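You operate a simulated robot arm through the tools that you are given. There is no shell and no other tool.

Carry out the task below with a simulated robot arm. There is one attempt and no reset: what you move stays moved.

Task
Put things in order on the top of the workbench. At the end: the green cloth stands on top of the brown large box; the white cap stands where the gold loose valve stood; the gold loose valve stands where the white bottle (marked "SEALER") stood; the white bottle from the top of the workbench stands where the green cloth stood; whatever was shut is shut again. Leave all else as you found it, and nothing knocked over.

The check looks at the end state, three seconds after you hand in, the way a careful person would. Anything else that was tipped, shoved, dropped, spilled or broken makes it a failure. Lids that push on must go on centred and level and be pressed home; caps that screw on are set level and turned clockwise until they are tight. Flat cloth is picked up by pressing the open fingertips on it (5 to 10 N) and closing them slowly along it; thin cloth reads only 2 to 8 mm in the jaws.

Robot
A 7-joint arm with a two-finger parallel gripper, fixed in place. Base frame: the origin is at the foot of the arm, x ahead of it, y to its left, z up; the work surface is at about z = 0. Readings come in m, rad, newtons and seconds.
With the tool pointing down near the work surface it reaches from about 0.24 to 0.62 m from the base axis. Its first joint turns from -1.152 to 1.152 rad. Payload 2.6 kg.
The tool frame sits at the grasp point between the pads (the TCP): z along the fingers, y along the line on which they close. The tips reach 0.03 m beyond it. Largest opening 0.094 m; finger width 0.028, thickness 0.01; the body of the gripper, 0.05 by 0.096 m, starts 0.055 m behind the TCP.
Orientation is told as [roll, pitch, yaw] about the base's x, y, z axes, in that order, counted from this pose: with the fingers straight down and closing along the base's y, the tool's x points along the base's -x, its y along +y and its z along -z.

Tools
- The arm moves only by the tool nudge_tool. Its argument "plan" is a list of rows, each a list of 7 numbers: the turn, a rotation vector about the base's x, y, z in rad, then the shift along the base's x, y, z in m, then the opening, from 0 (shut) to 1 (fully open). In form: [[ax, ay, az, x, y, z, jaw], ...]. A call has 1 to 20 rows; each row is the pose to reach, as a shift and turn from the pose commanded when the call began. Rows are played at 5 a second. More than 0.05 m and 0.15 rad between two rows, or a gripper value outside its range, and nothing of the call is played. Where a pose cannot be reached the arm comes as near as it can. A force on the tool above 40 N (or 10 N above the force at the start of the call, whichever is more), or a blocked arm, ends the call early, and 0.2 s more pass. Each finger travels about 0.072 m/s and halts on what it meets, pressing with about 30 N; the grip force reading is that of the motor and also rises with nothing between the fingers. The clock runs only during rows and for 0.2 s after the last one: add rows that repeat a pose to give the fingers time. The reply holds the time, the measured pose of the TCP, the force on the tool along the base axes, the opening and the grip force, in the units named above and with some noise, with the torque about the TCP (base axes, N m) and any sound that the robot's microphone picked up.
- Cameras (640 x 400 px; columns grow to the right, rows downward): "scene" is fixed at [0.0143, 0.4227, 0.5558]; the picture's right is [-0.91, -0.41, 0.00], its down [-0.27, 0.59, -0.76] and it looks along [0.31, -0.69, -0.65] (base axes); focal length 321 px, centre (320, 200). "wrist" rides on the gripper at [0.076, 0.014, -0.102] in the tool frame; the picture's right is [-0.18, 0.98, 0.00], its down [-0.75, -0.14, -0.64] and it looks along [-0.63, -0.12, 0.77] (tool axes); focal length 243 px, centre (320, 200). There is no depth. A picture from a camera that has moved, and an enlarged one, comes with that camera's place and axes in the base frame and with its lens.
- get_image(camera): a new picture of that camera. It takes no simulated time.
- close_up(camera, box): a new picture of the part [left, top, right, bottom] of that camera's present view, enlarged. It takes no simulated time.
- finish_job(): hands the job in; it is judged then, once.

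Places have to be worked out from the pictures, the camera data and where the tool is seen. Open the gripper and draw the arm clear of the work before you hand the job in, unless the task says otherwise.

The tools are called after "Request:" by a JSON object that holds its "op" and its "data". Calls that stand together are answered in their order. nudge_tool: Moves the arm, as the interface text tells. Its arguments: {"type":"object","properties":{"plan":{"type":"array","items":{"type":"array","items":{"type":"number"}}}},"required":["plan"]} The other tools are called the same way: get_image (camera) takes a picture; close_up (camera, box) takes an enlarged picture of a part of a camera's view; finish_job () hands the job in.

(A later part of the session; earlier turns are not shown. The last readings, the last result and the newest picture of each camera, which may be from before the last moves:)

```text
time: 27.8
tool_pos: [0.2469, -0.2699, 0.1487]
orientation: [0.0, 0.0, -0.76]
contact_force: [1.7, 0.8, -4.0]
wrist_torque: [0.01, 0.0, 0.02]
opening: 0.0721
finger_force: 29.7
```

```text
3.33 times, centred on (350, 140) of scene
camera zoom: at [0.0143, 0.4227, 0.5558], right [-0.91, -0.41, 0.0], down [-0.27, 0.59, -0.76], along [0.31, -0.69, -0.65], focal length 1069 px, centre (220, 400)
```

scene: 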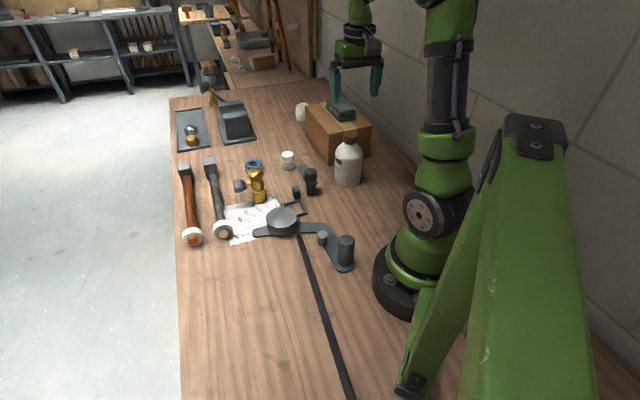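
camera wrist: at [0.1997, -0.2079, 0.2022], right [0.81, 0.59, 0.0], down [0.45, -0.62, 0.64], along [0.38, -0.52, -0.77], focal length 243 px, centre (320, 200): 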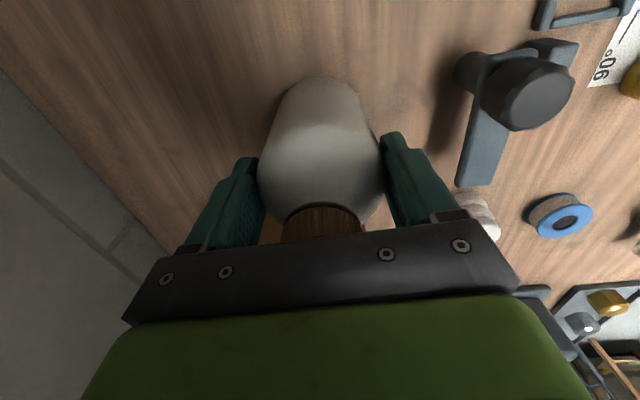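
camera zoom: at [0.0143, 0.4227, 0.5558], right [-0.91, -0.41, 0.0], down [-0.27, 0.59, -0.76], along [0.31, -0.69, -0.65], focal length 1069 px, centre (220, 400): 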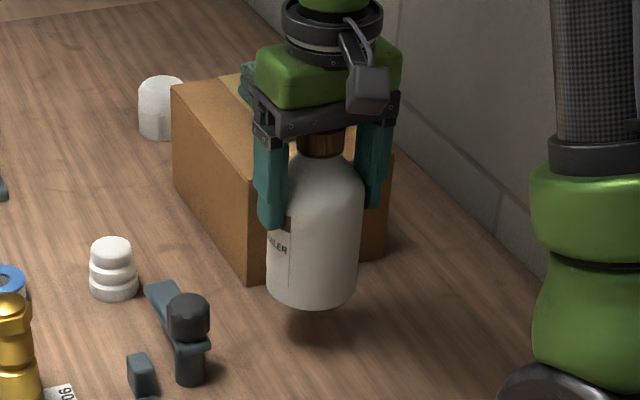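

The bottle hangs upright. I raise it further and swing it on an arc around the base to above the cloth's old place (0.255,0.195).

Request:
{"op": "nudge_tool", "data": {"plan": [[0, 0, 0, 0, 0, 0.035, 0.62], [0, 0, 0, 0, 0, 0.07, 0.62], [0, 0, 0, 0.0284, 0.035, 0.075, 0.62], [0, 0, 0, 0.0523, 0.0727, 0.075, 0.62], [0, 0, 0, 0.0711, 0.1126, 0.075, 0.62], [0, 0, 0, 0.0846, 0.1542, 0.075, 0.62], [0, 0, 0, 0.0928, 0.1966, 0.075, 0.62], [0, 0, 0, 0.0956, 0.2393, 0.075, 0.62], [0, 0, 0, 0.0931, 0.2816, 0.075, 0.62], [0, 0, 0, 0.0855, 0.3227, 0.075, 0.62], [0, 0, 0, 0.0729, 0.3622, 0.075, 0.62], [0, 0, 0, 0.0557, 0.3994, 0.075, 0.62], [0, 0, 0, 0.0343, 0.4338, 0.075, 0.62], [0, 0, 0, 0.02, 0.455, 0.07, 0.62], [0, 0, 0, 0.0095, 0.465, 0.06, 0.62], [0, 0, 0, 0.0095, 0.465, 0.03, 0.62], [0, 0, 0, 0.0095, 0.465, 0.03, 0.62]]}}

Request:
{"op": "get_image", "data": {"camera": "scene"}}

Request:
{"op": "get_image", "data": {"camera": "wrist"}}

```text
time: 31.4
tool_pos: [0.2569, 0.1966, 0.1773]
orientation: [0.0, 0.0, -0.758]
contact_force: [-0.2, 0.6, -4.1]
wrist_torque: [0.02, 0.0, -0.01]
opening: 0.0719
finger_force: 30.6
```

```text
taken
```

scene: 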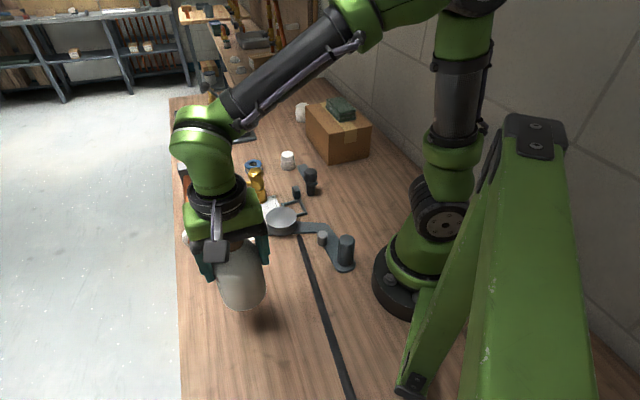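

```text
taken
camera wrist: at [0.2115, 0.2597, 0.2813], right [0.81, 0.59, 0.0], down [0.45, -0.62, 0.64], along [0.38, -0.52, -0.77], focal length 243 px, centre (320, 200)
```

wrist: 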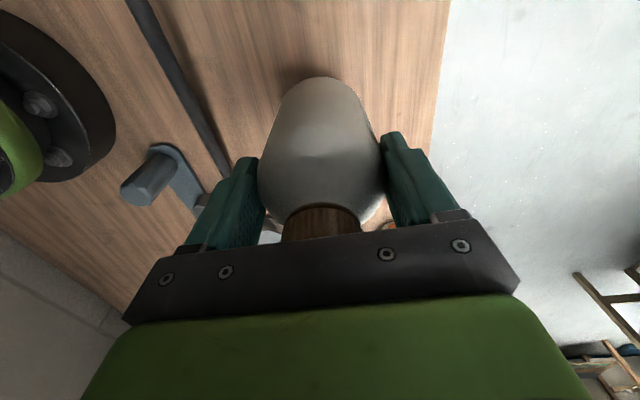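

Bottle is above the cloth's old place. I lower to a few mm above the table, then touch down slowly.

Request:
{"op": "nudge_tool", "data": {"plan": [[0, 0, 0, -0.0015, -0.001, -0.02, 0.62], [0, 0, 0, -0.0015, -0.001, -0.04, 0.62], [0, 0, 0, -0.0015, -0.001, -0.06, 0.62], [0, 0, 0, -0.0015, -0.001, -0.07, 0.62], [0, 0, 0, -0.0015, -0.001, -0.073, 0.62], [0, 0, 0, -0.0015, -0.001, -0.075, 0.62], [0, 0, 0, -0.0015, -0.001, -0.075, 0.62]]}}

Request:
{"op": "close_up", "data": {"camera": "scene", "box": [160, 200, 340, 360]}}

```text
time: 33.0
tool_pos: [0.2542, 0.1926, 0.1033]
orientation: [0.0, -0.001, -0.76]
contact_force: [-0.2, 0.4, -4.7]
wrist_torque: [0.01, 0.02, 0.01]
opening: 0.0719
finger_force: 30.2
```

```text
2.50 times, centred on (250, 280) of scene
camera zoom: at [0.0143, 0.4227, 0.5558], right [-0.91, -0.41, 0.0], down [-0.27, 0.59, -0.76], along [0.31, -0.69, -0.65], focal length 802 px, centre (495, 0)
```

zoom: 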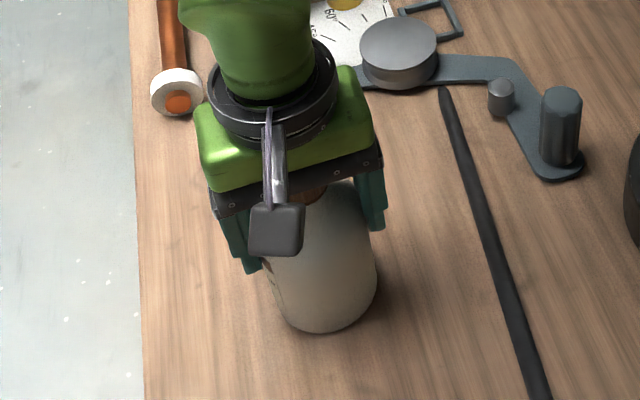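

Still about 2–3 mm in the air (full weight on the tool). I continue 1 mm at a time.

Request:
{"op": "nudge_tool", "data": {"plan": [[0, 0, 0, 0, 0, -0.001, 0.62], [0, 0, 0, 0, 0, -0.002, 0.62], [0, 0, 0, 0, 0, -0.0025, 0.62], [0, 0, 0, 0, 0, -0.0025, 0.62]]}}

```text
time: 34.0
tool_pos: [0.2532, 0.193, 0.099]
orientation: [-0.002, 0.0, -0.759]
contact_force: [0.6, -0.4, -4.6]
wrist_torque: [0.02, 0.04, -0.02]
opening: 0.0721
finger_force: 30.0
```

Request:
{"op": "nudge_tool", "data": {"plan": [[0, 0, 0, 0, 0, -0.001, 0.62], [0, 0, 0, 0, 0, -0.001, 0.62]]}}

```text
time: 34.6
tool_pos: [0.2537, 0.1937, 0.1003]
orientation: [0.0, 0.001, -0.761]
contact_force: [-2.3, -3.0, 10.1]
wrist_torque: [-0.37, 0.22, -0.04]
opening: 0.072
finger_force: 30.0
```

Touchdown. I ease 0.5 mm and open slowly.

Request:
{"op": "nudge_tool", "data": {"plan": [[0, 0, 0, 0, 0, 0.0006, 0.62], [0, 0, 0, 0, 0, 0.0006, 0.7], [0, 0, 0, 0, 0, 0.0006, 0.76], [0, 0, 0, 0, 0, 0.0006, 0.8], [0, 0, 0, 0, 0, 0.0006, 0.86], [0, 0, 0, 0, 0, 0.0006, 0.93], [0, 0, 0, 0, 0, 0.0006, 1], [0, 0, 0, 0, 0, 0.0006, 1]]}}

Request:
{"op": "get_image", "data": {"camera": "wrist"}}

Request:
{"op": "close_up", "data": {"camera": "scene", "box": [160, 200, 340, 360]}}

```text
time: 36.4
tool_pos: [0.2537, 0.1939, 0.1001]
orientation: [-0.001, 0.001, -0.758]
contact_force: [-0.9, -0.3, -0.2]
wrist_torque: [-0.01, 0.02, 0.01]
opening: 0.094
finger_force: 0.0
```

```text
taken
camera wrist: at [0.2085, 0.2566, 0.2026], right [0.81, 0.59, 0.0], down [0.45, -0.62, 0.64], along [0.38, -0.52, -0.77], focal length 243 px, centre (320, 200)
```

wrist: 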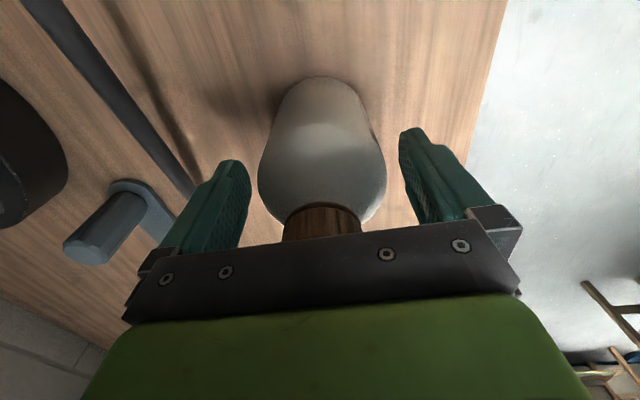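

```text
2.50 times, centred on (250, 280) of scene
camera zoom: at [0.0143, 0.4227, 0.5558], right [-0.91, -0.41, 0.0], down [-0.27, 0.59, -0.76], along [0.31, -0.69, -0.65], focal length 802 px, centre (495, 0)
```

zoom: 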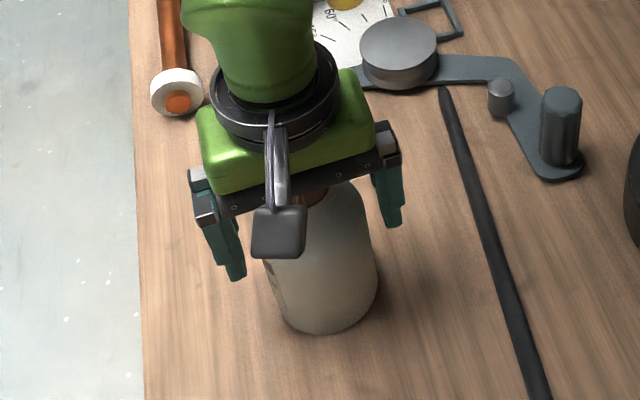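

The bottle stands free at the cloth's old place. I rise straight up, then travel over to the gold valve, turning the jaw so it closes across the valve, perpendicular to its lever.

Request:
{"op": "nudge_tool", "data": {"plan": [[0, 0, 0, 0, 0, 0.03, 1], [0, 0, 0, 0, 0, 0.07, 1], [0, 0, 0, 0, 0, 0.11, 1], [0, 0, 0, 0, 0, 0.14, 1], [0, 0, 0.13, 0.018, -0.03, 0.15, 1], [0, 0, 0.26, 0.036, -0.06, 0.15, 1], [0, 0, 0.39, 0.054, -0.09, 0.15, 1], [0, 0, 0.52, 0.072, -0.12, 0.15, 1], [0, 0, 0.65, 0.09, -0.15, 0.15, 1], [0, 0, 0.78, 0.108, -0.18, 0.15, 1], [0, 0, 0.91, 0.126, -0.21, 0.15, 1], [0, 0, 1.04, 0.144, -0.24, 0.15, 1], [0, 0, 1.17, 0.158, -0.265, 0.15, 1], [0, 0, 1.3, 0.166, -0.285, 0.15, 1], [0, 0, 1.43, 0.17, -0.294, 0.15, 1], [0, 0, 1.545, 0.17, -0.294, 0.15, 1], [0, 0, 1.545, 0.17, -0.294, 0.15, 1]]}}

Request:
{"op": "get_image", "data": {"camera": "wrist"}}

Request:
{"op": "get_image", "data": {"camera": "scene"}}

```text
time: 40.0
tool_pos: [0.4225, -0.1001, 0.2507]
orientation: [0.001, 0.0, 0.787]
contact_force: [0.6, -0.1, 0.5]
wrist_torque: [-0.02, 0.0, -0.01]
opening: 0.0941
finger_force: 0.0
```

```text
taken
camera wrist: at [0.3589, -0.1449, 0.3534], right [-0.57, 0.82, 0.0], down [0.63, 0.43, 0.64], along [0.53, 0.36, -0.77], focal length 243 px, centre (320, 200)
```

wrist: 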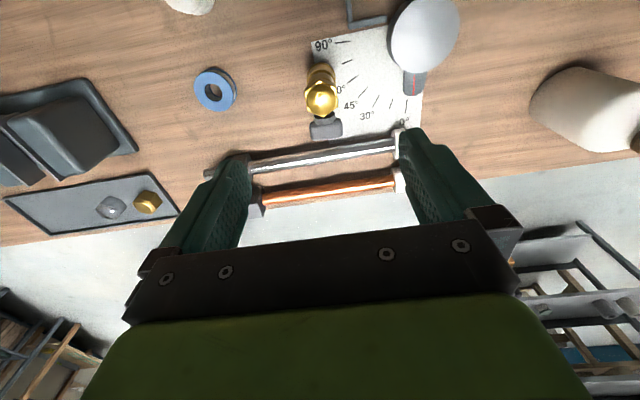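

```text
taken
```

scene: 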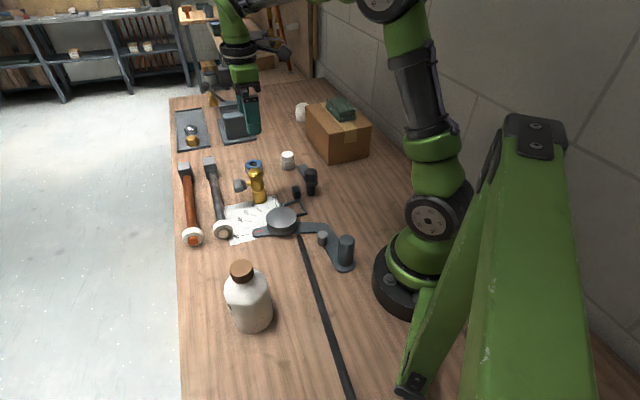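

The bottle stands upright at the cloth's old place. Now I zoom in on the valve from both cameras to triangulate it.

Request:
{"op": "close_up", "data": {"camera": "wrist", "box": [270, 40, 380, 150]}}

Request:
{"op": "close_up", "data": {"camera": "scene", "box": [220, 140, 300, 220]}}

Request:
{"op": "close_up", "data": {"camera": "scene", "box": [200, 250, 300, 340]}}

```text
3.64 times, centred on (325, 95) of wrist
camera zoom: at [0.3589, -0.1449, 0.3534], right [-0.57, 0.82, 0.0], down [0.63, 0.43, 0.64], along [0.53, 0.36, -0.77], focal length 882 px, centre (302, 582)
```

zoom: 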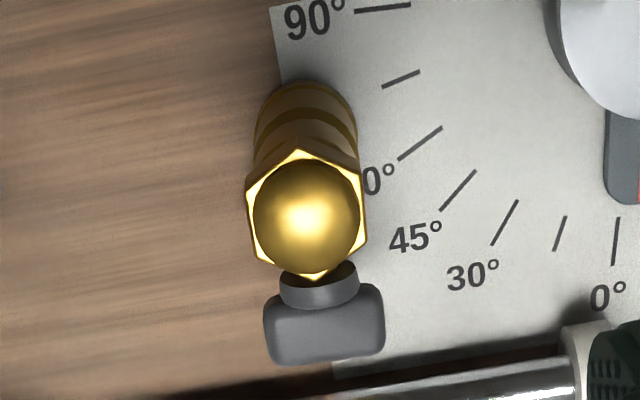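

```text
5.00 times, centred on (260, 180) of scene
camera zoom: at [0.0143, 0.4227, 0.5558], right [-0.91, -0.41, 0.0], down [-0.27, 0.59, -0.76], along [0.31, -0.69, -0.65], focal length 1604 px, centre (620, 300)
```

zoom: 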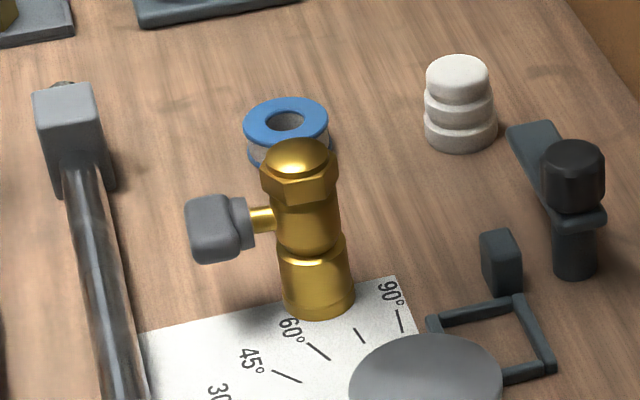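

```text
4.44 times, centred on (250, 295) of scene
camera zoom: at [0.0143, 0.4227, 0.5558], right [-0.91, -0.41, 0.0], down [-0.27, 0.59, -0.76], along [0.31, -0.69, -0.65], focal length 1426 px, centre (631, -222)
```

zoom: 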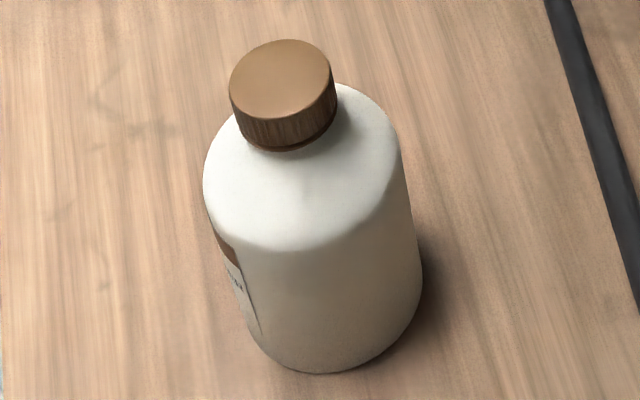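

Valve axis triangulates to ≈(0.426,-0.0995), top ≈0.09, Ø≈0.038, with the lever pointing at ~44°, perpendicular to my jaw. I descend to just above its top with a narrower opening and check centring.

Request:
{"op": "nudge_tool", "data": {"plan": [[0, 0, 0, 0.002, 0, -0.03, 1], [0, 0, 0, 0.0035, 0.0005, -0.06, 0.9], [0, 0, 0, 0.0035, 0.0005, -0.09, 0.8], [0, 0, 0, 0.0035, 0.0005, -0.115, 0.8], [0, 0, 0, 0.0035, 0.0005, -0.115, 0.8]]}}

Request:
{"op": "get_image", "data": {"camera": "wrist"}}

Request:
{"op": "close_up", "data": {"camera": "wrist", "box": [240, 80, 400, 240]}}

Request:
{"op": "close_up", "data": {"camera": "scene", "box": [200, 120, 310, 220]}}

```text
time: 41.2
tool_pos: [0.4277, -0.1002, 0.1349]
orientation: [0.0, 0.0, 0.785]
contact_force: [0.1, 1.4, -0.3]
wrist_torque: [-0.01, 0.01, -0.03]
opening: 0.0752
finger_force: 0.1
```

```text
taken
camera wrist: at [0.3643, -0.1436, 0.2373], right [-0.56, 0.83, 0.0], down [0.63, 0.43, 0.64], along [0.53, 0.36, -0.77], focal length 243 px, centre (320, 200)
```

wrist: 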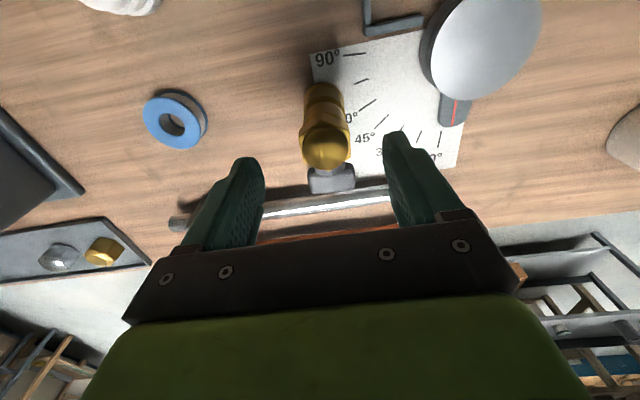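

```text
2.50 times, centred on (320, 160) of wrist
camera zoom: at [0.3643, -0.1436, 0.2373], right [-0.56, 0.83, 0.0], down [0.63, 0.43, 0.64], along [0.53, 0.36, -0.77], focal length 606 px, centre (320, 300)
```

zoom: 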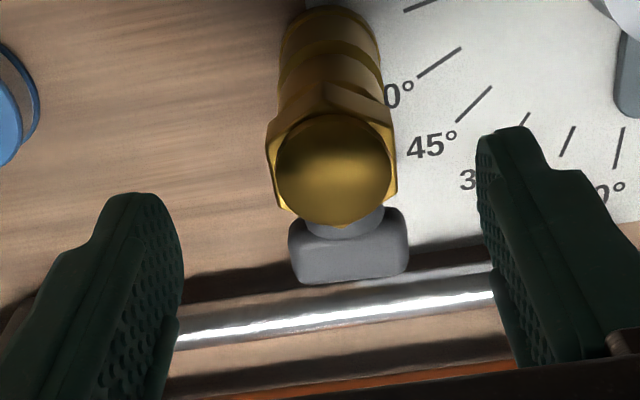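

```text
4.00 times, centred on (255, 170) of scene
camera zoom: at [0.0143, 0.4227, 0.5558], right [-0.91, -0.41, 0.0], down [-0.27, 0.59, -0.76], along [0.31, -0.69, -0.65], focal length 1283 px, centre (580, 320)
```

zoom: 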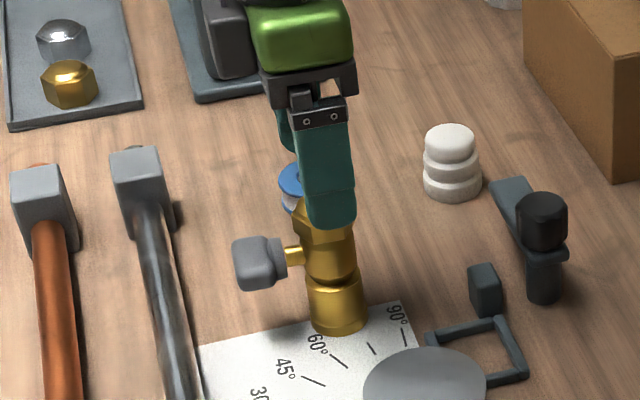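

Offset is only ~2–3 mm; I correct and descend around the valve to TCP z≈0.052 (tips ≈0.02 above the table).

Request:
{"op": "nudge_tool", "data": {"plan": [[0, 0, 0, -0.0005, 0.0026, 0, 0.8], [0, 0, 0, -0.0005, 0.0026, -0.025, 0.8], [0, 0, 0, -0.0005, 0.0026, -0.05, 0.8], [0, 0, 0, -0.0005, 0.0026, -0.07, 0.8], [0, 0, 0, -0.0005, 0.0026, -0.083, 0.8], [0, 0, 0, -0.0005, 0.0026, -0.083, 0.8]]}}

Request:
{"op": "close_up", "data": {"camera": "wrist", "box": [220, 80, 420, 240]}}

Request:
{"op": "close_up", "data": {"camera": "scene", "box": [200, 120, 310, 220]}}

```text
time: 42.6
tool_pos: [0.4266, -0.0964, 0.0511]
orientation: [0.0, -0.001, 0.786]
contact_force: [-0.6, -0.2, 1.3]
wrist_torque: [0.02, 0.0, -0.01]
opening: 0.0753
finger_force: 0.1
```

```text
2.50 times, centred on (320, 160) of wrist
camera zoom: at [0.3637, -0.1401, 0.1542], right [-0.56, 0.83, 0.0], down [0.63, 0.43, 0.64], along [0.53, 0.36, -0.77], focal length 606 px, centre (320, 300)
```

zoom: 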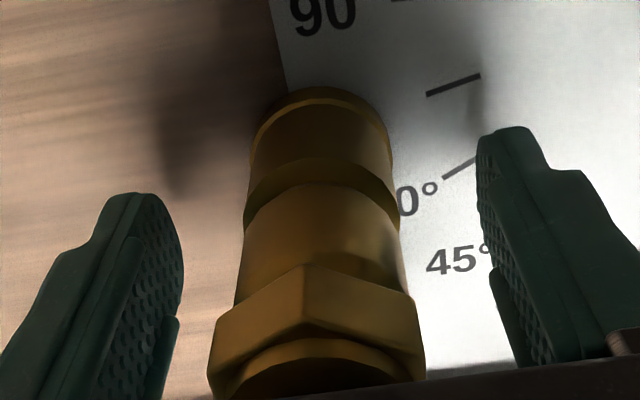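

```text
4.00 times, centred on (255, 170) of scene
camera zoom: at [0.0143, 0.4227, 0.5558], right [-0.91, -0.41, 0.0], down [-0.27, 0.59, -0.76], along [0.31, -0.69, -0.65], focal length 1283 px, centre (580, 320)
```

zoom: 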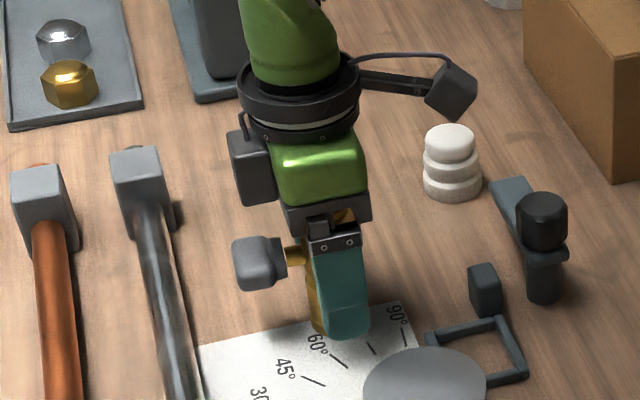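

Nicely centred. I close slowly on the valve body.

Request:
{"op": "nudge_tool", "data": {"plan": [[0, 0, 0, 0, 0, 0, 0.7], [0, 0, 0, 0, 0, 0, 0.6], [0, 0, 0, 0, 0, 0, 0.52], [0, 0, 0, 0, 0, 0, 0.46], [0, 0, 0, 0, 0, 0, 0.42], [0, 0, 0, 0, 0, 0, 0.38], [0, 0, 0, 0, 0, 0, 0.34], [0, 0, 0, 0, 0, 0, 0.32], [0, 0, 0, 0, 0, 0, 0.32]]}}

Request:
{"op": "close_up", "data": {"camera": "wrist", "box": [220, 80, 420, 240]}}

Request:
{"op": "close_up", "data": {"camera": "scene", "box": [200, 120, 310, 220]}}

```text
time: 44.6
tool_pos: [0.4271, -0.0958, 0.0524]
orientation: [0.0, -0.001, 0.786]
contact_force: [-1.2, 1.1, 0.3]
wrist_torque: [0.02, 0.01, 0.04]
opening: 0.0377
finger_force: 30.3
```

```text
2.50 times, centred on (320, 160) of wrist
camera zoom: at [0.3637, -0.1401, 0.1544], right [-0.56, 0.83, 0.0], down [0.63, 0.43, 0.64], along [0.53, 0.36, -0.77], focal length 606 px, centre (320, 300)
```

zoom: 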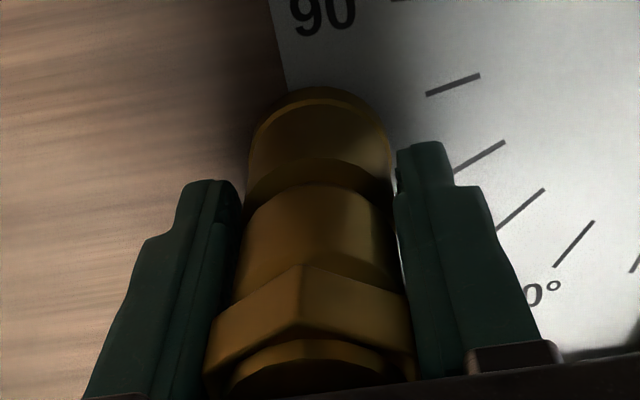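

```text
4.00 times, centred on (255, 170) of scene
camera zoom: at [0.0143, 0.4227, 0.5558], right [-0.91, -0.41, 0.0], down [-0.27, 0.59, -0.76], along [0.31, -0.69, -0.65], focal length 1283 px, centre (580, 320)
```

zoom: 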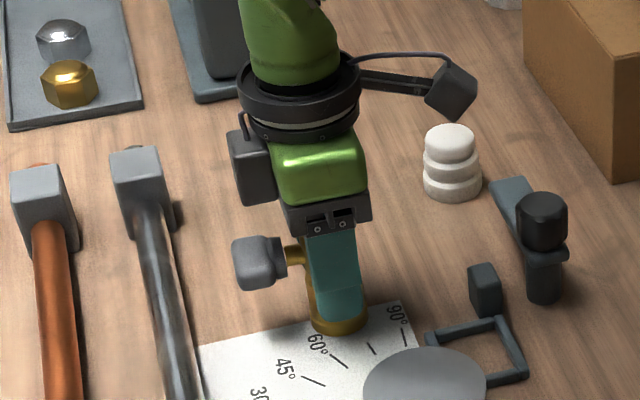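

Valve held at 0.0377 m without disturbing it. I lift it well clear and carry it to the bottle's old place (0.245,-0.273).

Request:
{"op": "nudge_tool", "data": {"plan": [[0, 0, 0, 0, 0, 0.01, 0.3], [0, 0, 0, 0, 0, 0.035, 0.3], [0, 0, 0, 0, 0, 0.07, 0.3], [0, 0, 0, 0, 0, 0.11, 0.3], [0, 0, 0, 0, 0, 0.14, 0.3], [0, 0, 0, 0, 0, 0.14, 0.3]]}}

Request:
{"op": "close_up", "data": {"camera": "scene", "box": [180, 80, 340, 240]}}

Request:
{"op": "get_image", "data": {"camera": "wrist"}}

```text
time: 46.0
tool_pos: [0.4258, -0.0981, 0.1948]
orientation: [0.002, -0.001, 0.786]
contact_force: [-0.4, -0.7, -2.7]
wrist_torque: [-0.02, -0.02, 0.02]
opening: 0.0381
finger_force: 30.2
```

```text
2.50 times, centred on (260, 160) of scene
camera zoom: at [0.0143, 0.4227, 0.5558], right [-0.91, -0.41, 0.0], down [-0.27, 0.59, -0.76], along [0.31, -0.69, -0.65], focal length 802 px, centre (470, 300)
```

zoom: 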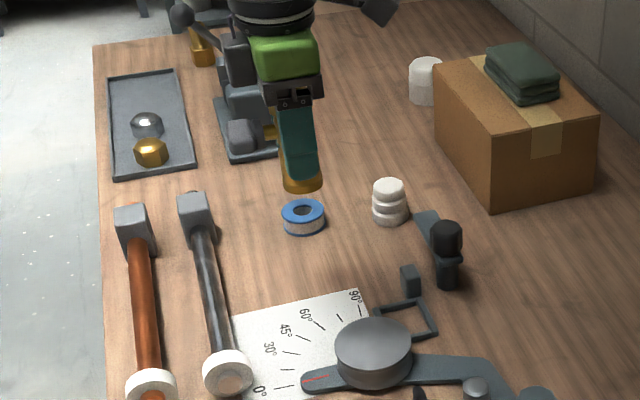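

```text
taken
camera wrist: at [0.3622, -0.1411, 0.2971], right [-0.56, 0.83, 0.0], down [0.63, 0.43, 0.64], along [0.53, 0.36, -0.77], focal length 243 px, centre (320, 200)
```

wrist: 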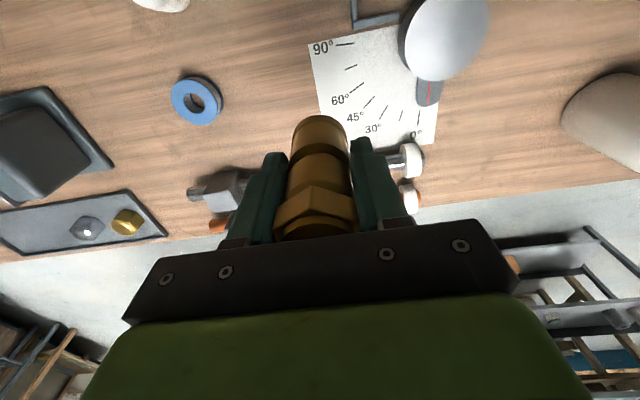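

Valve is up, paper undisturbed. Now I travel to above the bottle's old place.

Request:
{"op": "nudge_tool", "data": {"plan": [[0, 0, 0, -0.026, -0.025, 0, 0.3], [0, 0, 0, -0.052, -0.05, 0, 0.3], [0, 0, 0, -0.078, -0.075, 0, 0.3], [0, 0, 0, -0.104, -0.1, 0, 0.3], [0, 0, 0, -0.13, -0.125, 0, 0.3], [0, 0, 0, -0.156, -0.15, 0, 0.3], [0, 0, 0, -0.181, -0.175, 0, 0.3], [0, 0, 0, -0.181, -0.175, -0.03, 0.3], [0, 0, 0, -0.181, -0.175, -0.06, 0.3], [0, 0, 0, -0.181, -0.175, -0.06, 0.3]]}}

Request:
{"op": "close_up", "data": {"camera": "scene", "box": [270, 80, 420, 210]}}

Request:
{"op": "get_image", "data": {"camera": "wrist"}}

```text
time: 48.2
tool_pos: [0.2475, -0.2697, 0.1295]
orientation: [0.0, 0.0, 0.785]
contact_force: [-0.1, -0.3, -2.9]
wrist_torque: [0.0, -0.01, 0.02]
opening: 0.0379
finger_force: 30.2
```

```text
3.08 times, centred on (345, 145) of scene
camera zoom: at [0.0143, 0.4227, 0.5558], right [-0.91, -0.41, 0.0], down [-0.27, 0.59, -0.76], along [0.31, -0.69, -0.65], focal length 987 px, centre (243, 369)
```

zoom: 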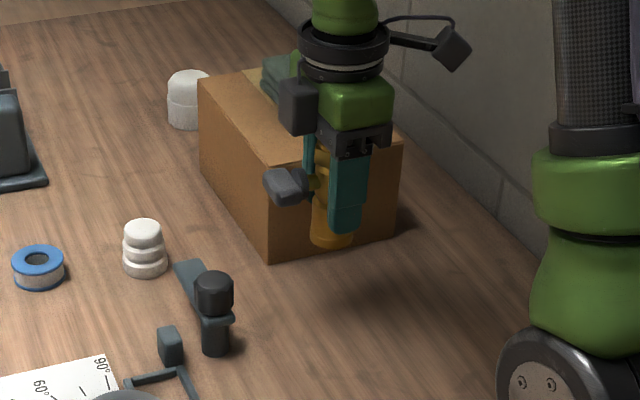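

```text
taken
camera wrist: at [0.1834, -0.3137, 0.2329], right [-0.56, 0.83, 0.0], down [0.63, 0.43, 0.64], along [0.53, 0.36, -0.77], focal length 243 px, centre (320, 200)
```

wrist: 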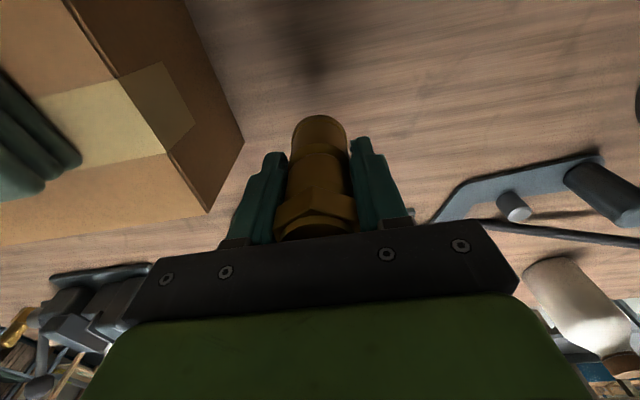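

On target to within ~3 mm. I adjust by (-0.002,-0.003) and lower to just above the table.

Request:
{"op": "nudge_tool", "data": {"plan": [[0, 0, 0, -0.002, -0.003, -0.02, 0.3], [0, 0, 0, -0.002, -0.003, -0.04, 0.3], [0, 0, 0, -0.002, -0.003, -0.06, 0.3], [0, 0, 0, -0.002, -0.003, -0.07, 0.3], [0, 0, 0, -0.002, -0.003, -0.074, 0.3], [0, 0, 0, -0.002, -0.003, -0.074, 0.3]]}}

Request:
{"op": "close_up", "data": {"camera": "scene", "box": [270, 100, 400, 210]}}

```text
time: 49.6
tool_pos: [0.2451, -0.2747, 0.0586]
orientation: [0.0, -0.001, 0.786]
contact_force: [0.2, 1.0, -3.4]
wrist_torque: [0.0, 0.01, 0.01]
opening: 0.0381
finger_force: 30.4
```

```text
3.64 times, centred on (335, 155) of scene
camera zoom: at [0.0143, 0.4227, 0.5558], right [-0.91, -0.41, 0.0], down [-0.27, 0.59, -0.76], along [0.31, -0.69, -0.65], focal length 1166 px, centre (266, 364)
```

zoom: 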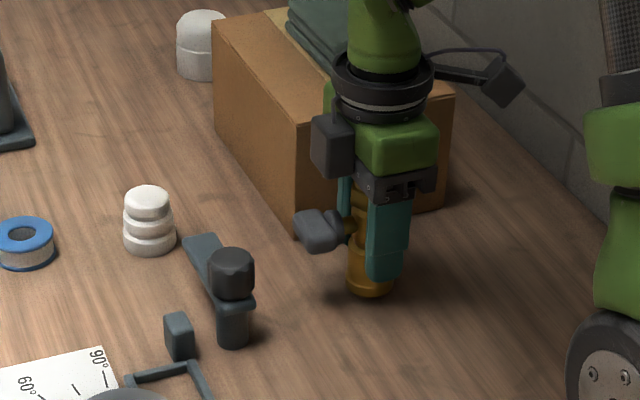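

Request:
{"op": "nudge_tool", "data": {"plan": [[0, 0, 0, 0, 0, -0.002, 0.3], [0, 0, 0, 0, 0, -0.004, 0.3], [0, 0, 0, 0, 0, -0.004, 0.3]]}}

```text
time: 50.4
tool_pos: [0.2447, -0.2761, 0.0551]
orientation: [-0.003, 0.0, 0.786]
contact_force: [-0.5, -0.2, -2.9]
wrist_torque: [0.02, 0.02, -0.02]
opening: 0.0376
finger_force: 29.8
```

Still carrying the full weight (−2.9 N); I go on down 1 mm at a time until the table takes it.

Request:
{"op": "nudge_tool", "data": {"plan": [[0, 0, 0, 0, 0, -0.001, 0.3], [0, 0, 0, 0, 0, -0.0015, 0.3], [0, 0, 0, 0, 0, -0.0015, 0.3]]}}

```text
time: 51.2
tool_pos: [0.2429, -0.2754, 0.0534]
orientation: [0.001, 0.0, 0.785]
contact_force: [0.6, 0.1, -3.1]
wrist_torque: [0.05, 0.0, 0.0]
opening: 0.0377
finger_force: 29.8
```

Request:
{"op": "nudge_tool", "data": {"plan": [[0, 0, 0, 0, 0, -0.001, 0.3], [0, 0, 0, 0, 0, -0.001, 0.3]]}}

```text
time: 51.8
tool_pos: [0.2432, -0.2747, 0.0516]
orientation: [0.0, 0.001, 0.786]
contact_force: [0.3, 0.6, -2.4]
wrist_torque: [-0.01, 0.01, -0.01]
opening: 0.0378
finger_force: 30.2
```

Request:
{"op": "nudge_tool", "data": {"plan": [[0, 0, 0, 0, 0, -0.001, 0.3], [0, 0, 0, 0, 0, -0.001, 0.3]]}}

```text
time: 52.4
tool_pos: [0.2443, -0.2751, 0.0512]
orientation: [-0.001, -0.001, 0.786]
contact_force: [-3.5, 3.9, 10.3]
wrist_torque: [0.19, -0.05, -0.02]
opening: 0.0379
finger_force: 30.1
```

Touchdown. I ease up half a millimetre and open gently.

Request:
{"op": "nudge_tool", "data": {"plan": [[0, 0, 0, 0, 0, 0.0006, 0.3], [0, 0, 0, 0, 0, 0.0006, 0.38], [0, 0, 0, 0, 0, 0.0006, 0.42], [0, 0, 0, 0, 0, 0.0006, 0.46], [0, 0, 0, 0, 0, 0.0006, 0.52], [0, 0, 0, 0, 0, 0.0006, 0.6], [0, 0, 0, 0, 0, 0.0006, 0.68], [0, 0, 0, 0, 0, 0.0006, 0.75], [0, 0, 0, 0, 0, 0.0006, 0.75]]}}

Request:
{"op": "close_up", "data": {"camera": "scene", "box": [270, 100, 400, 210]}}

Request:
{"op": "get_image", "data": {"camera": "wrist"}}

```text
time: 54.4
tool_pos: [0.2442, -0.275, 0.0517]
orientation: [0.001, -0.002, 0.785]
contact_force: [0.0, -0.1, 0.3]
wrist_torque: [0.0, 0.01, -0.02]
opening: 0.0703
finger_force: 0.0
```

```text
3.64 times, centred on (335, 155) of scene
camera zoom: at [0.0143, 0.4227, 0.5558], right [-0.91, -0.41, 0.0], down [-0.27, 0.59, -0.76], along [0.31, -0.69, -0.65], focal length 1166 px, centre (266, 364)
```

zoom: 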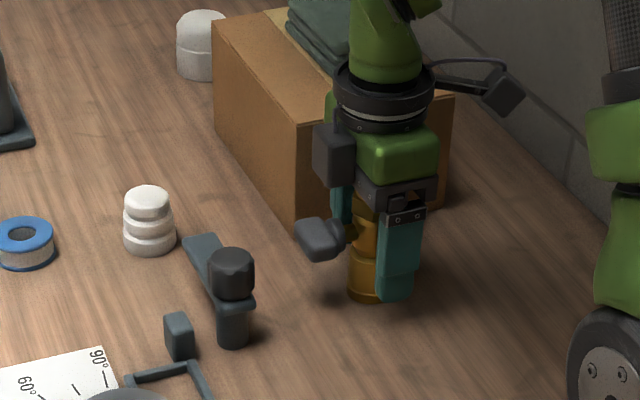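

```text
taken
camera wrist: at [0.18, -0.3192, 0.1539], right [-0.56, 0.83, 0.0], down [0.63, 0.43, 0.64], along [0.53, 0.36, -0.77], focal length 243 px, centre (320, 200)
```

wrist: 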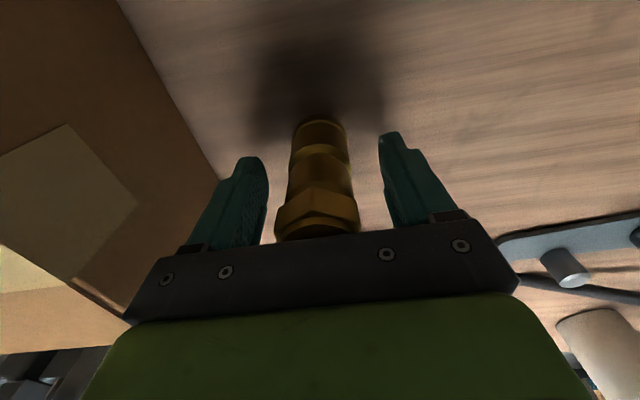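

The valve stands upright, released. I rise straight up and go to the white cap, turning the jaw back to close along y.

Request:
{"op": "nudge_tool", "data": {"plan": [[0, 0, 0, 0, 0, 0.02, 0.75], [0, 0, 0, 0, 0, 0.06, 0.75], [0, 0, 0, 0, 0, 0.1, 0.8], [0, 0, 0, 0, 0, 0.14, 0.9], [0, 0, 0, 0, 0, 0.18, 1], [0, 0, -0.12, 0.03, 0.002, 0.19, 1], [0, 0, -0.24, 0.06, 0.004, 0.19, 1], [0, 0, -0.36, 0.09, 0.006, 0.19, 1], [0, 0, -0.48, 0.12, 0.008, 0.19, 1], [0, 0, -0.6, 0.15, 0.01, 0.19, 1], [0, 0, -0.72, 0.175, 0.01, 0.19, 1], [0, 0, -0.785, 0.186, 0.01, 0.19, 1], [0, 0, -0.785, 0.186, 0.01, 0.17, 1], [0, 0, -0.785, 0.186, 0.01, 0.17, 1]]}}

Request:
{"op": "get_image", "data": {"camera": "wrist"}}

Request:
{"op": "get_image", "data": {"camera": "scene"}}

```text
time: 57.4
tool_pos: [0.4289, -0.2642, 0.221]
orientation: [-0.001, 0.001, -0.002]
contact_force: [-0.1, -0.1, -0.2]
wrist_torque: [-0.01, 0.0, 0.06]
opening: 0.094
finger_force: 0.0
```

```text
taken
camera wrist: at [0.3535, -0.2498, 0.3236], right [0.18, 0.98, 0.0], down [0.75, -0.14, 0.64], along [0.63, -0.12, -0.77], focal length 243 px, centre (320, 200)
```

wrist: 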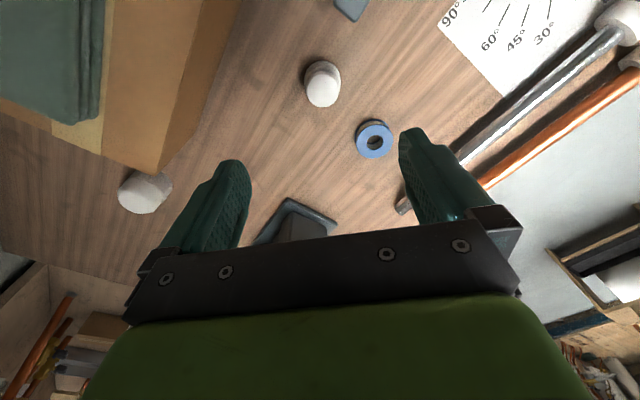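

```text
taken
```

scene: 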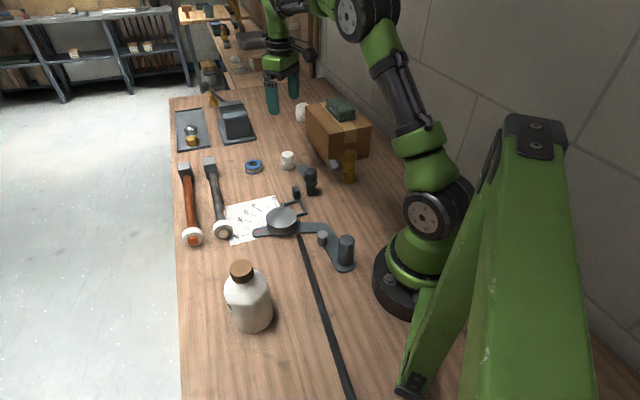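

I zoom in on the white cap in both views, and check the valve at its new place.

Request:
{"op": "close_up", "data": {"camera": "wrist", "box": [270, 30, 400, 160]}}

Request:
{"op": "close_up", "data": {"camera": "scene", "box": [260, 130, 330, 200]}}

Request:
{"op": "close_up", "data": {"camera": "scene", "box": [290, 120, 390, 200]}}

```text
3.08 times, centred on (335, 95) of wrist
camera zoom: at [0.3535, -0.2498, 0.3236], right [0.18, 0.98, 0.0], down [0.75, -0.14, 0.64], along [0.63, -0.12, -0.77], focal length 746 px, centre (274, 523)
```

zoom: 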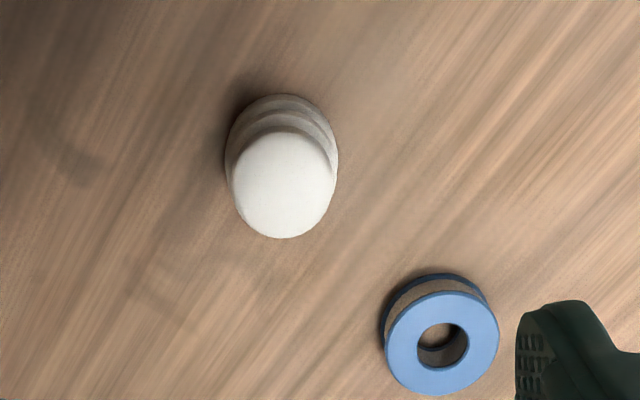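

```text
5.71 times, centred on (295, 165) of scene
camera zoom: at [0.0143, 0.4227, 0.5558], right [-0.91, -0.41, 0.0], down [-0.27, 0.59, -0.76], along [0.31, -0.69, -0.65], focal length 1833 px, centre (463, 400)
```

zoom: 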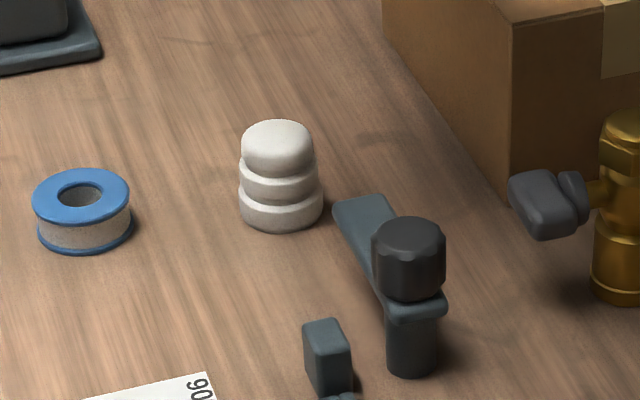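

```text
5.00 times, centred on (340, 160) of scene
camera zoom: at [0.0143, 0.4227, 0.5558], right [-0.91, -0.41, 0.0], down [-0.27, 0.59, -0.76], along [0.31, -0.69, -0.65], focal length 1604 px, centre (220, 400)
```

zoom: 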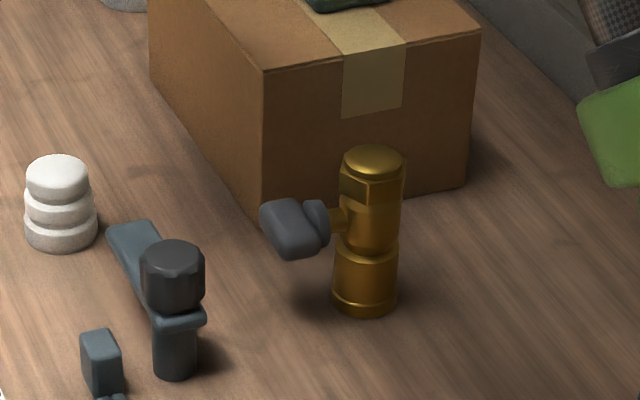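

Cap axis ≈(0.431,-0.262), height ≈0.047, Ø≈0.043 at the base and narrower on top. The valve is within ~5 mm of the bottle's old place. I descend to just above the cap and recheck.

Request:
{"op": "nudge_tool", "data": {"plan": [[0, 0, 0, 0.002, 0.002, -0.03, 0.9], [0, 0, 0, 0.002, 0.002, -0.06, 0.8], [0, 0, 0, 0.002, 0.002, -0.09, 0.8], [0, 0, 0, 0.002, 0.002, -0.125, 0.8], [0, 0, 0, 0.002, 0.002, -0.125, 0.8]]}}

Request:
{"op": "get_image", "data": {"camera": "wrist"}}

Request:
{"op": "close_up", "data": {"camera": "wrist", "box": [240, 60, 400, 220]}}

Request:
{"op": "close_up", "data": {"camera": "scene", "box": [230, 100, 340, 200]}}

```text
time: 58.6
tool_pos: [0.4357, -0.2639, 0.0949]
orientation: [-0.001, -0.001, -0.001]
contact_force: [-0.5, 0.3, 0.1]
wrist_torque: [0.0, 0.0, 0.02]
opening: 0.075
finger_force: 0.0
```

```text
taken
camera wrist: at [0.3581, -0.2487, 0.198], right [0.18, 0.98, 0.0], down [0.75, -0.14, 0.64], along [0.63, -0.12, -0.77], focal length 243 px, centre (320, 200)
```

wrist: 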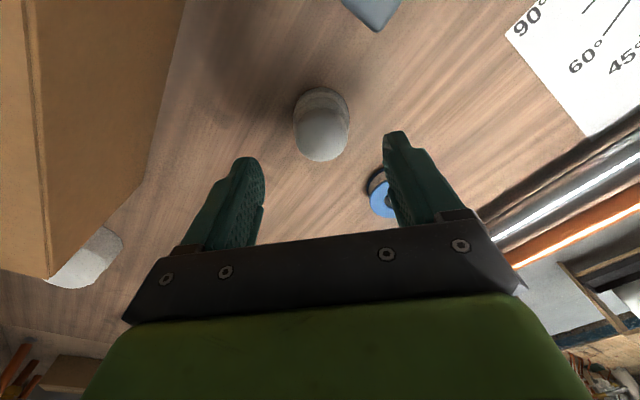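

```text
2.50 times, centred on (320, 140) of wrist
camera zoom: at [0.3581, -0.2487, 0.198], right [0.18, 0.98, 0.0], down [0.75, -0.14, 0.64], along [0.63, -0.12, -0.77], focal length 606 px, centre (320, 350)
```

zoom: 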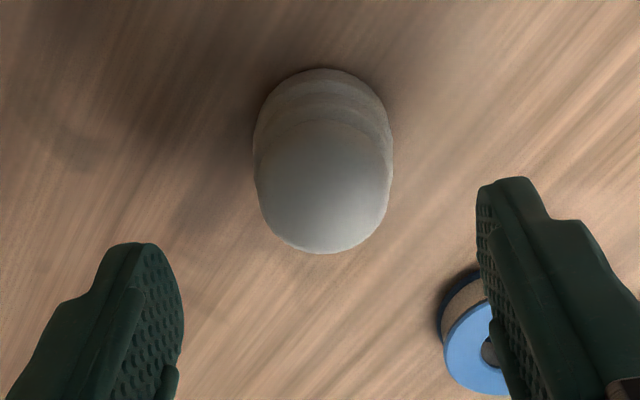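

```text
4.00 times, centred on (285, 150) of scene
camera zoom: at [0.0143, 0.4227, 0.5558], right [-0.91, -0.41, 0.0], down [-0.27, 0.59, -0.76], along [0.31, -0.69, -0.65], focal length 1283 px, centre (460, 400)
```

zoom: 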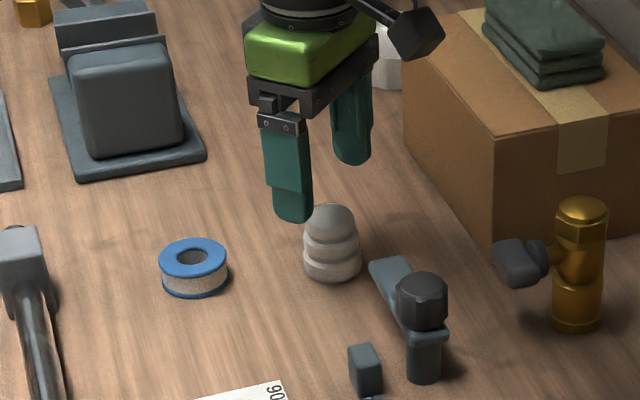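

Cap is centred in the jaw direction; I shift ~4 mm back in x and descend so the tips are about 7 mm above the table.

Request:
{"op": "nudge_tool", "data": {"plan": [[0, 0, 0, -0.0045, 0.001, 0, 0.8], [0, 0, 0, -0.0045, 0.001, -0.02, 0.8], [0, 0, 0, -0.0045, 0.001, -0.04, 0.8], [0, 0, 0, -0.0045, 0.001, -0.055, 0.8], [0, 0, 0, -0.0045, 0.001, -0.058, 0.8], [0, 0, 0, -0.0045, 0.001, -0.058, 0.8]]}}

Request:
{"op": "get_image", "data": {"camera": "wrist"}}

Request:
{"op": "close_up", "data": {"camera": "scene", "box": [230, 100, 340, 200]}}

```text
time: 60.0
tool_pos: [0.4279, -0.262, 0.0386]
orientation: [0.0, 0.0, 0.001]
contact_force: [-0.1, 0.1, 0.2]
wrist_torque: [-0.03, 0.04, 0.0]
opening: 0.0753
finger_force: 0.0
```

```text
taken
camera wrist: at [0.3514, -0.2481, 0.1417], right [0.18, 0.98, 0.0], down [0.75, -0.14, 0.64], along [0.63, -0.12, -0.77], focal length 243 px, centre (320, 200)
```

wrist: 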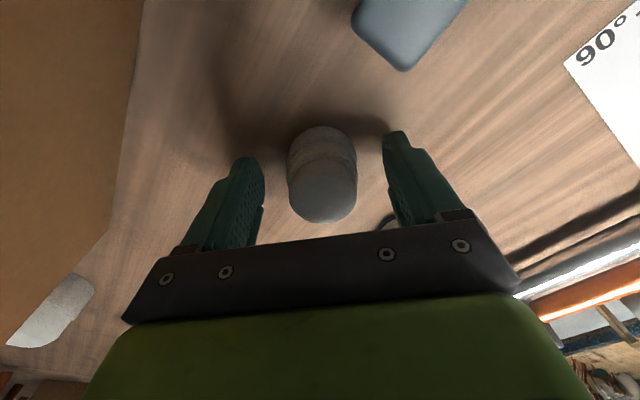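

```text
4.00 times, centred on (285, 150) of scene
camera zoom: at [0.0143, 0.4227, 0.5558], right [-0.91, -0.41, 0.0], down [-0.27, 0.59, -0.76], along [0.31, -0.69, -0.65], focal length 1283 px, centre (460, 400)
```

zoom: 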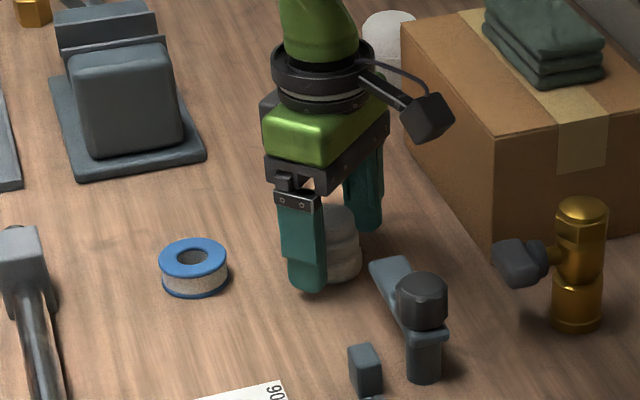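

Well centred on the cap. I close slowly.

Request:
{"op": "nudge_tool", "data": {"plan": [[0, 0, 0, 0, 0, 0, 0.7], [0, 0, 0, 0, 0, 0, 0.62], [0, 0, 0, 0, 0, 0, 0.56], [0, 0, 0, 0, 0, 0, 0.52], [0, 0, 0, 0, 0, 0, 0.48], [0, 0, 0, 0, 0, 0, 0.44], [0, 0, 0, 0, 0, 0, 0.4], [0, 0, 0, 0, 0, 0, 0.38], [0, 0, 0, 0, 0, 0, 0.38]]}}

Request:
{"op": "close_up", "data": {"camera": "wrist", "box": [220, 80, 420, 240]}}

Request:
{"op": "close_up", "data": {"camera": "scene", "box": [230, 100, 340, 200]}}

```text
time: 62.0
tool_pos: [0.4269, -0.2616, 0.0392]
orientation: [0.0, 0.001, -0.001]
contact_force: [0.1, 0.4, -0.7]
wrist_torque: [0.03, 0.01, 0.01]
opening: 0.0401
finger_force: 30.0
```

```text
2.50 times, centred on (320, 160) of wrist
camera zoom: at [0.3515, -0.2482, 0.1419], right [0.18, 0.98, 0.0], down [0.75, -0.14, 0.64], along [0.63, -0.12, -0.77], focal length 606 px, centre (320, 300)
```

zoom: 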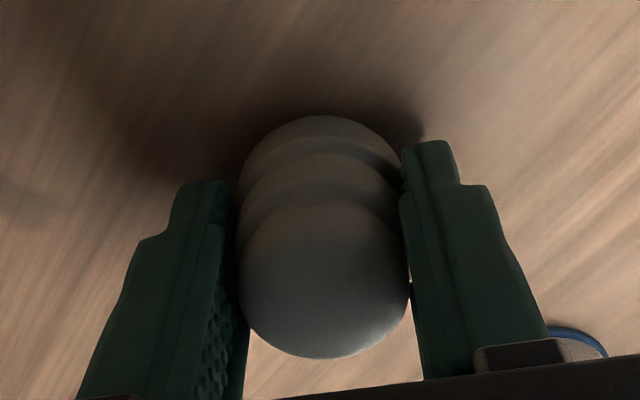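

```text
4.00 times, centred on (285, 150) of scene
camera zoom: at [0.0143, 0.4227, 0.5558], right [-0.91, -0.41, 0.0], down [-0.27, 0.59, -0.76], along [0.31, -0.69, -0.65], focal length 1283 px, centre (460, 400)
```

zoom: 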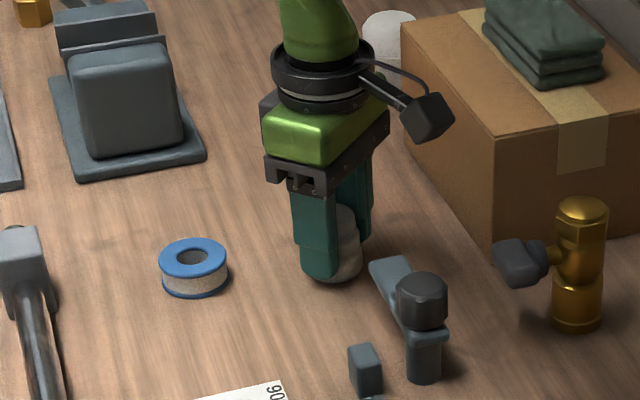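

Cap held at 0.040 m. I lift it and carry it along y to the valve's old place (0.426,-0.098).

Request:
{"op": "nudge_tool", "data": {"plan": [[0, 0, 0, 0, 0, 0.01, 0.36], [0, 0, 0, 0, 0, 0.03, 0.36], [0, 0, 0, 0, 0, 0.06, 0.36], [0, 0, 0, 0, 0, 0.09, 0.36], [0, 0, 0, 0, 0.035, 0.09, 0.36], [0, 0, 0, -0.001, 0.07, 0.09, 0.36], [0, 0, 0, -0.0015, 0.105, 0.09, 0.36], [0, 0, 0, -0.002, 0.14, 0.09, 0.36], [0, 0, 0, -0.002, 0.164, 0.09, 0.36], [0, 0, 0, -0.002, 0.164, 0.06, 0.36], [0, 0, 0, -0.002, 0.164, 0.04, 0.36], [0, 0, 0, -0.002, 0.164, 0.04, 0.36]]}}

Request:
{"op": "get_image", "data": {"camera": "wrist"}}

Request:
{"op": "close_up", "data": {"camera": "scene", "box": [200, 120, 310, 230]}}

```text
time: 64.6
tool_pos: [0.4281, -0.0981, 0.0778]
orientation: [0.0, 0.001, -0.001]
contact_force: [-0.2, -0.4, -0.2]
wrist_torque: [0.04, -0.02, 0.02]
opening: 0.0404
finger_force: 30.2
```

```text
taken
camera wrist: at [0.3526, -0.0839, 0.18], right [0.18, 0.98, 0.0], down [0.75, -0.14, 0.64], along [0.63, -0.12, -0.77], focal length 243 px, centre (320, 200)
```

wrist: 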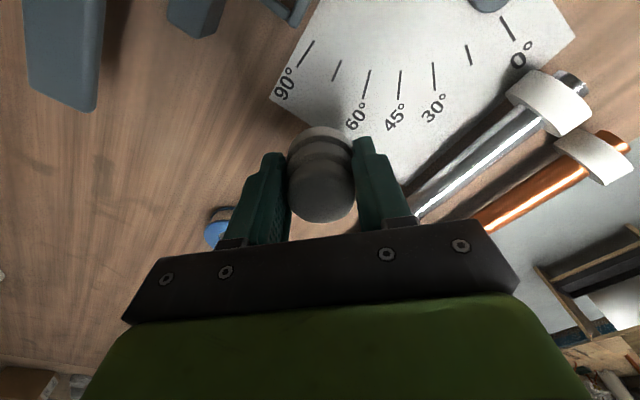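

```text
3.64 times, centred on (255, 175) of scene
camera zoom: at [0.0143, 0.4227, 0.5558], right [-0.91, -0.41, 0.0], down [-0.27, 0.59, -0.76], along [0.31, -0.69, -0.65], focal length 1166 px, centre (556, 291)
```

zoom: 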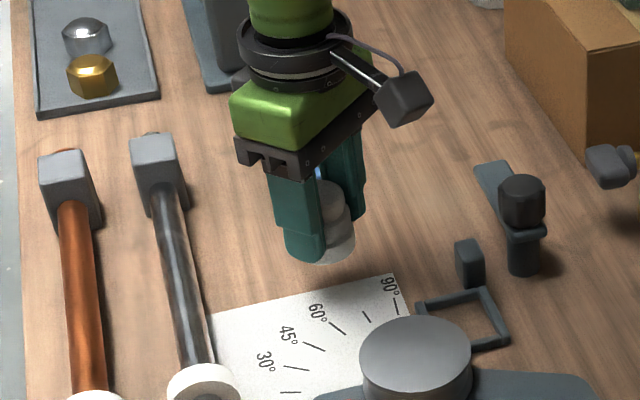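

Cap is over the valve's old place. I lower to ~2 mm above contact, then step down gently.

Request:
{"op": "nudge_tool", "data": {"plan": [[0, 0, 0, -0.001, 0, -0.015, 0.36], [0, 0, 0, -0.001, 0, -0.028, 0.36], [0, 0, 0, -0.001, 0, -0.034, 0.36], [0, 0, 0, -0.001, 0, -0.036, 0.36], [0, 0, 0, -0.001, 0, -0.036, 0.36]]}}

Request:
{"op": "close_up", "data": {"camera": "scene", "box": [200, 120, 310, 230]}}

```text
time: 65.8
tool_pos: [0.424, -0.0974, 0.041]
orientation: [0.0, 0.002, -0.001]
contact_force: [-0.6, -0.4, -0.4]
wrist_torque: [-0.04, 0.01, 0.04]
opening: 0.0401
finger_force: 29.7
```

```text
3.64 times, centred on (255, 175) of scene
camera zoom: at [0.0143, 0.4227, 0.5558], right [-0.91, -0.41, 0.0], down [-0.27, 0.59, -0.76], along [0.31, -0.69, -0.65], focal length 1166 px, centre (556, 291)
```

zoom: 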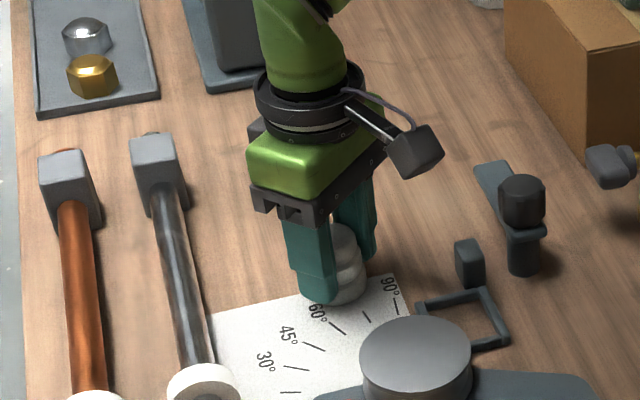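

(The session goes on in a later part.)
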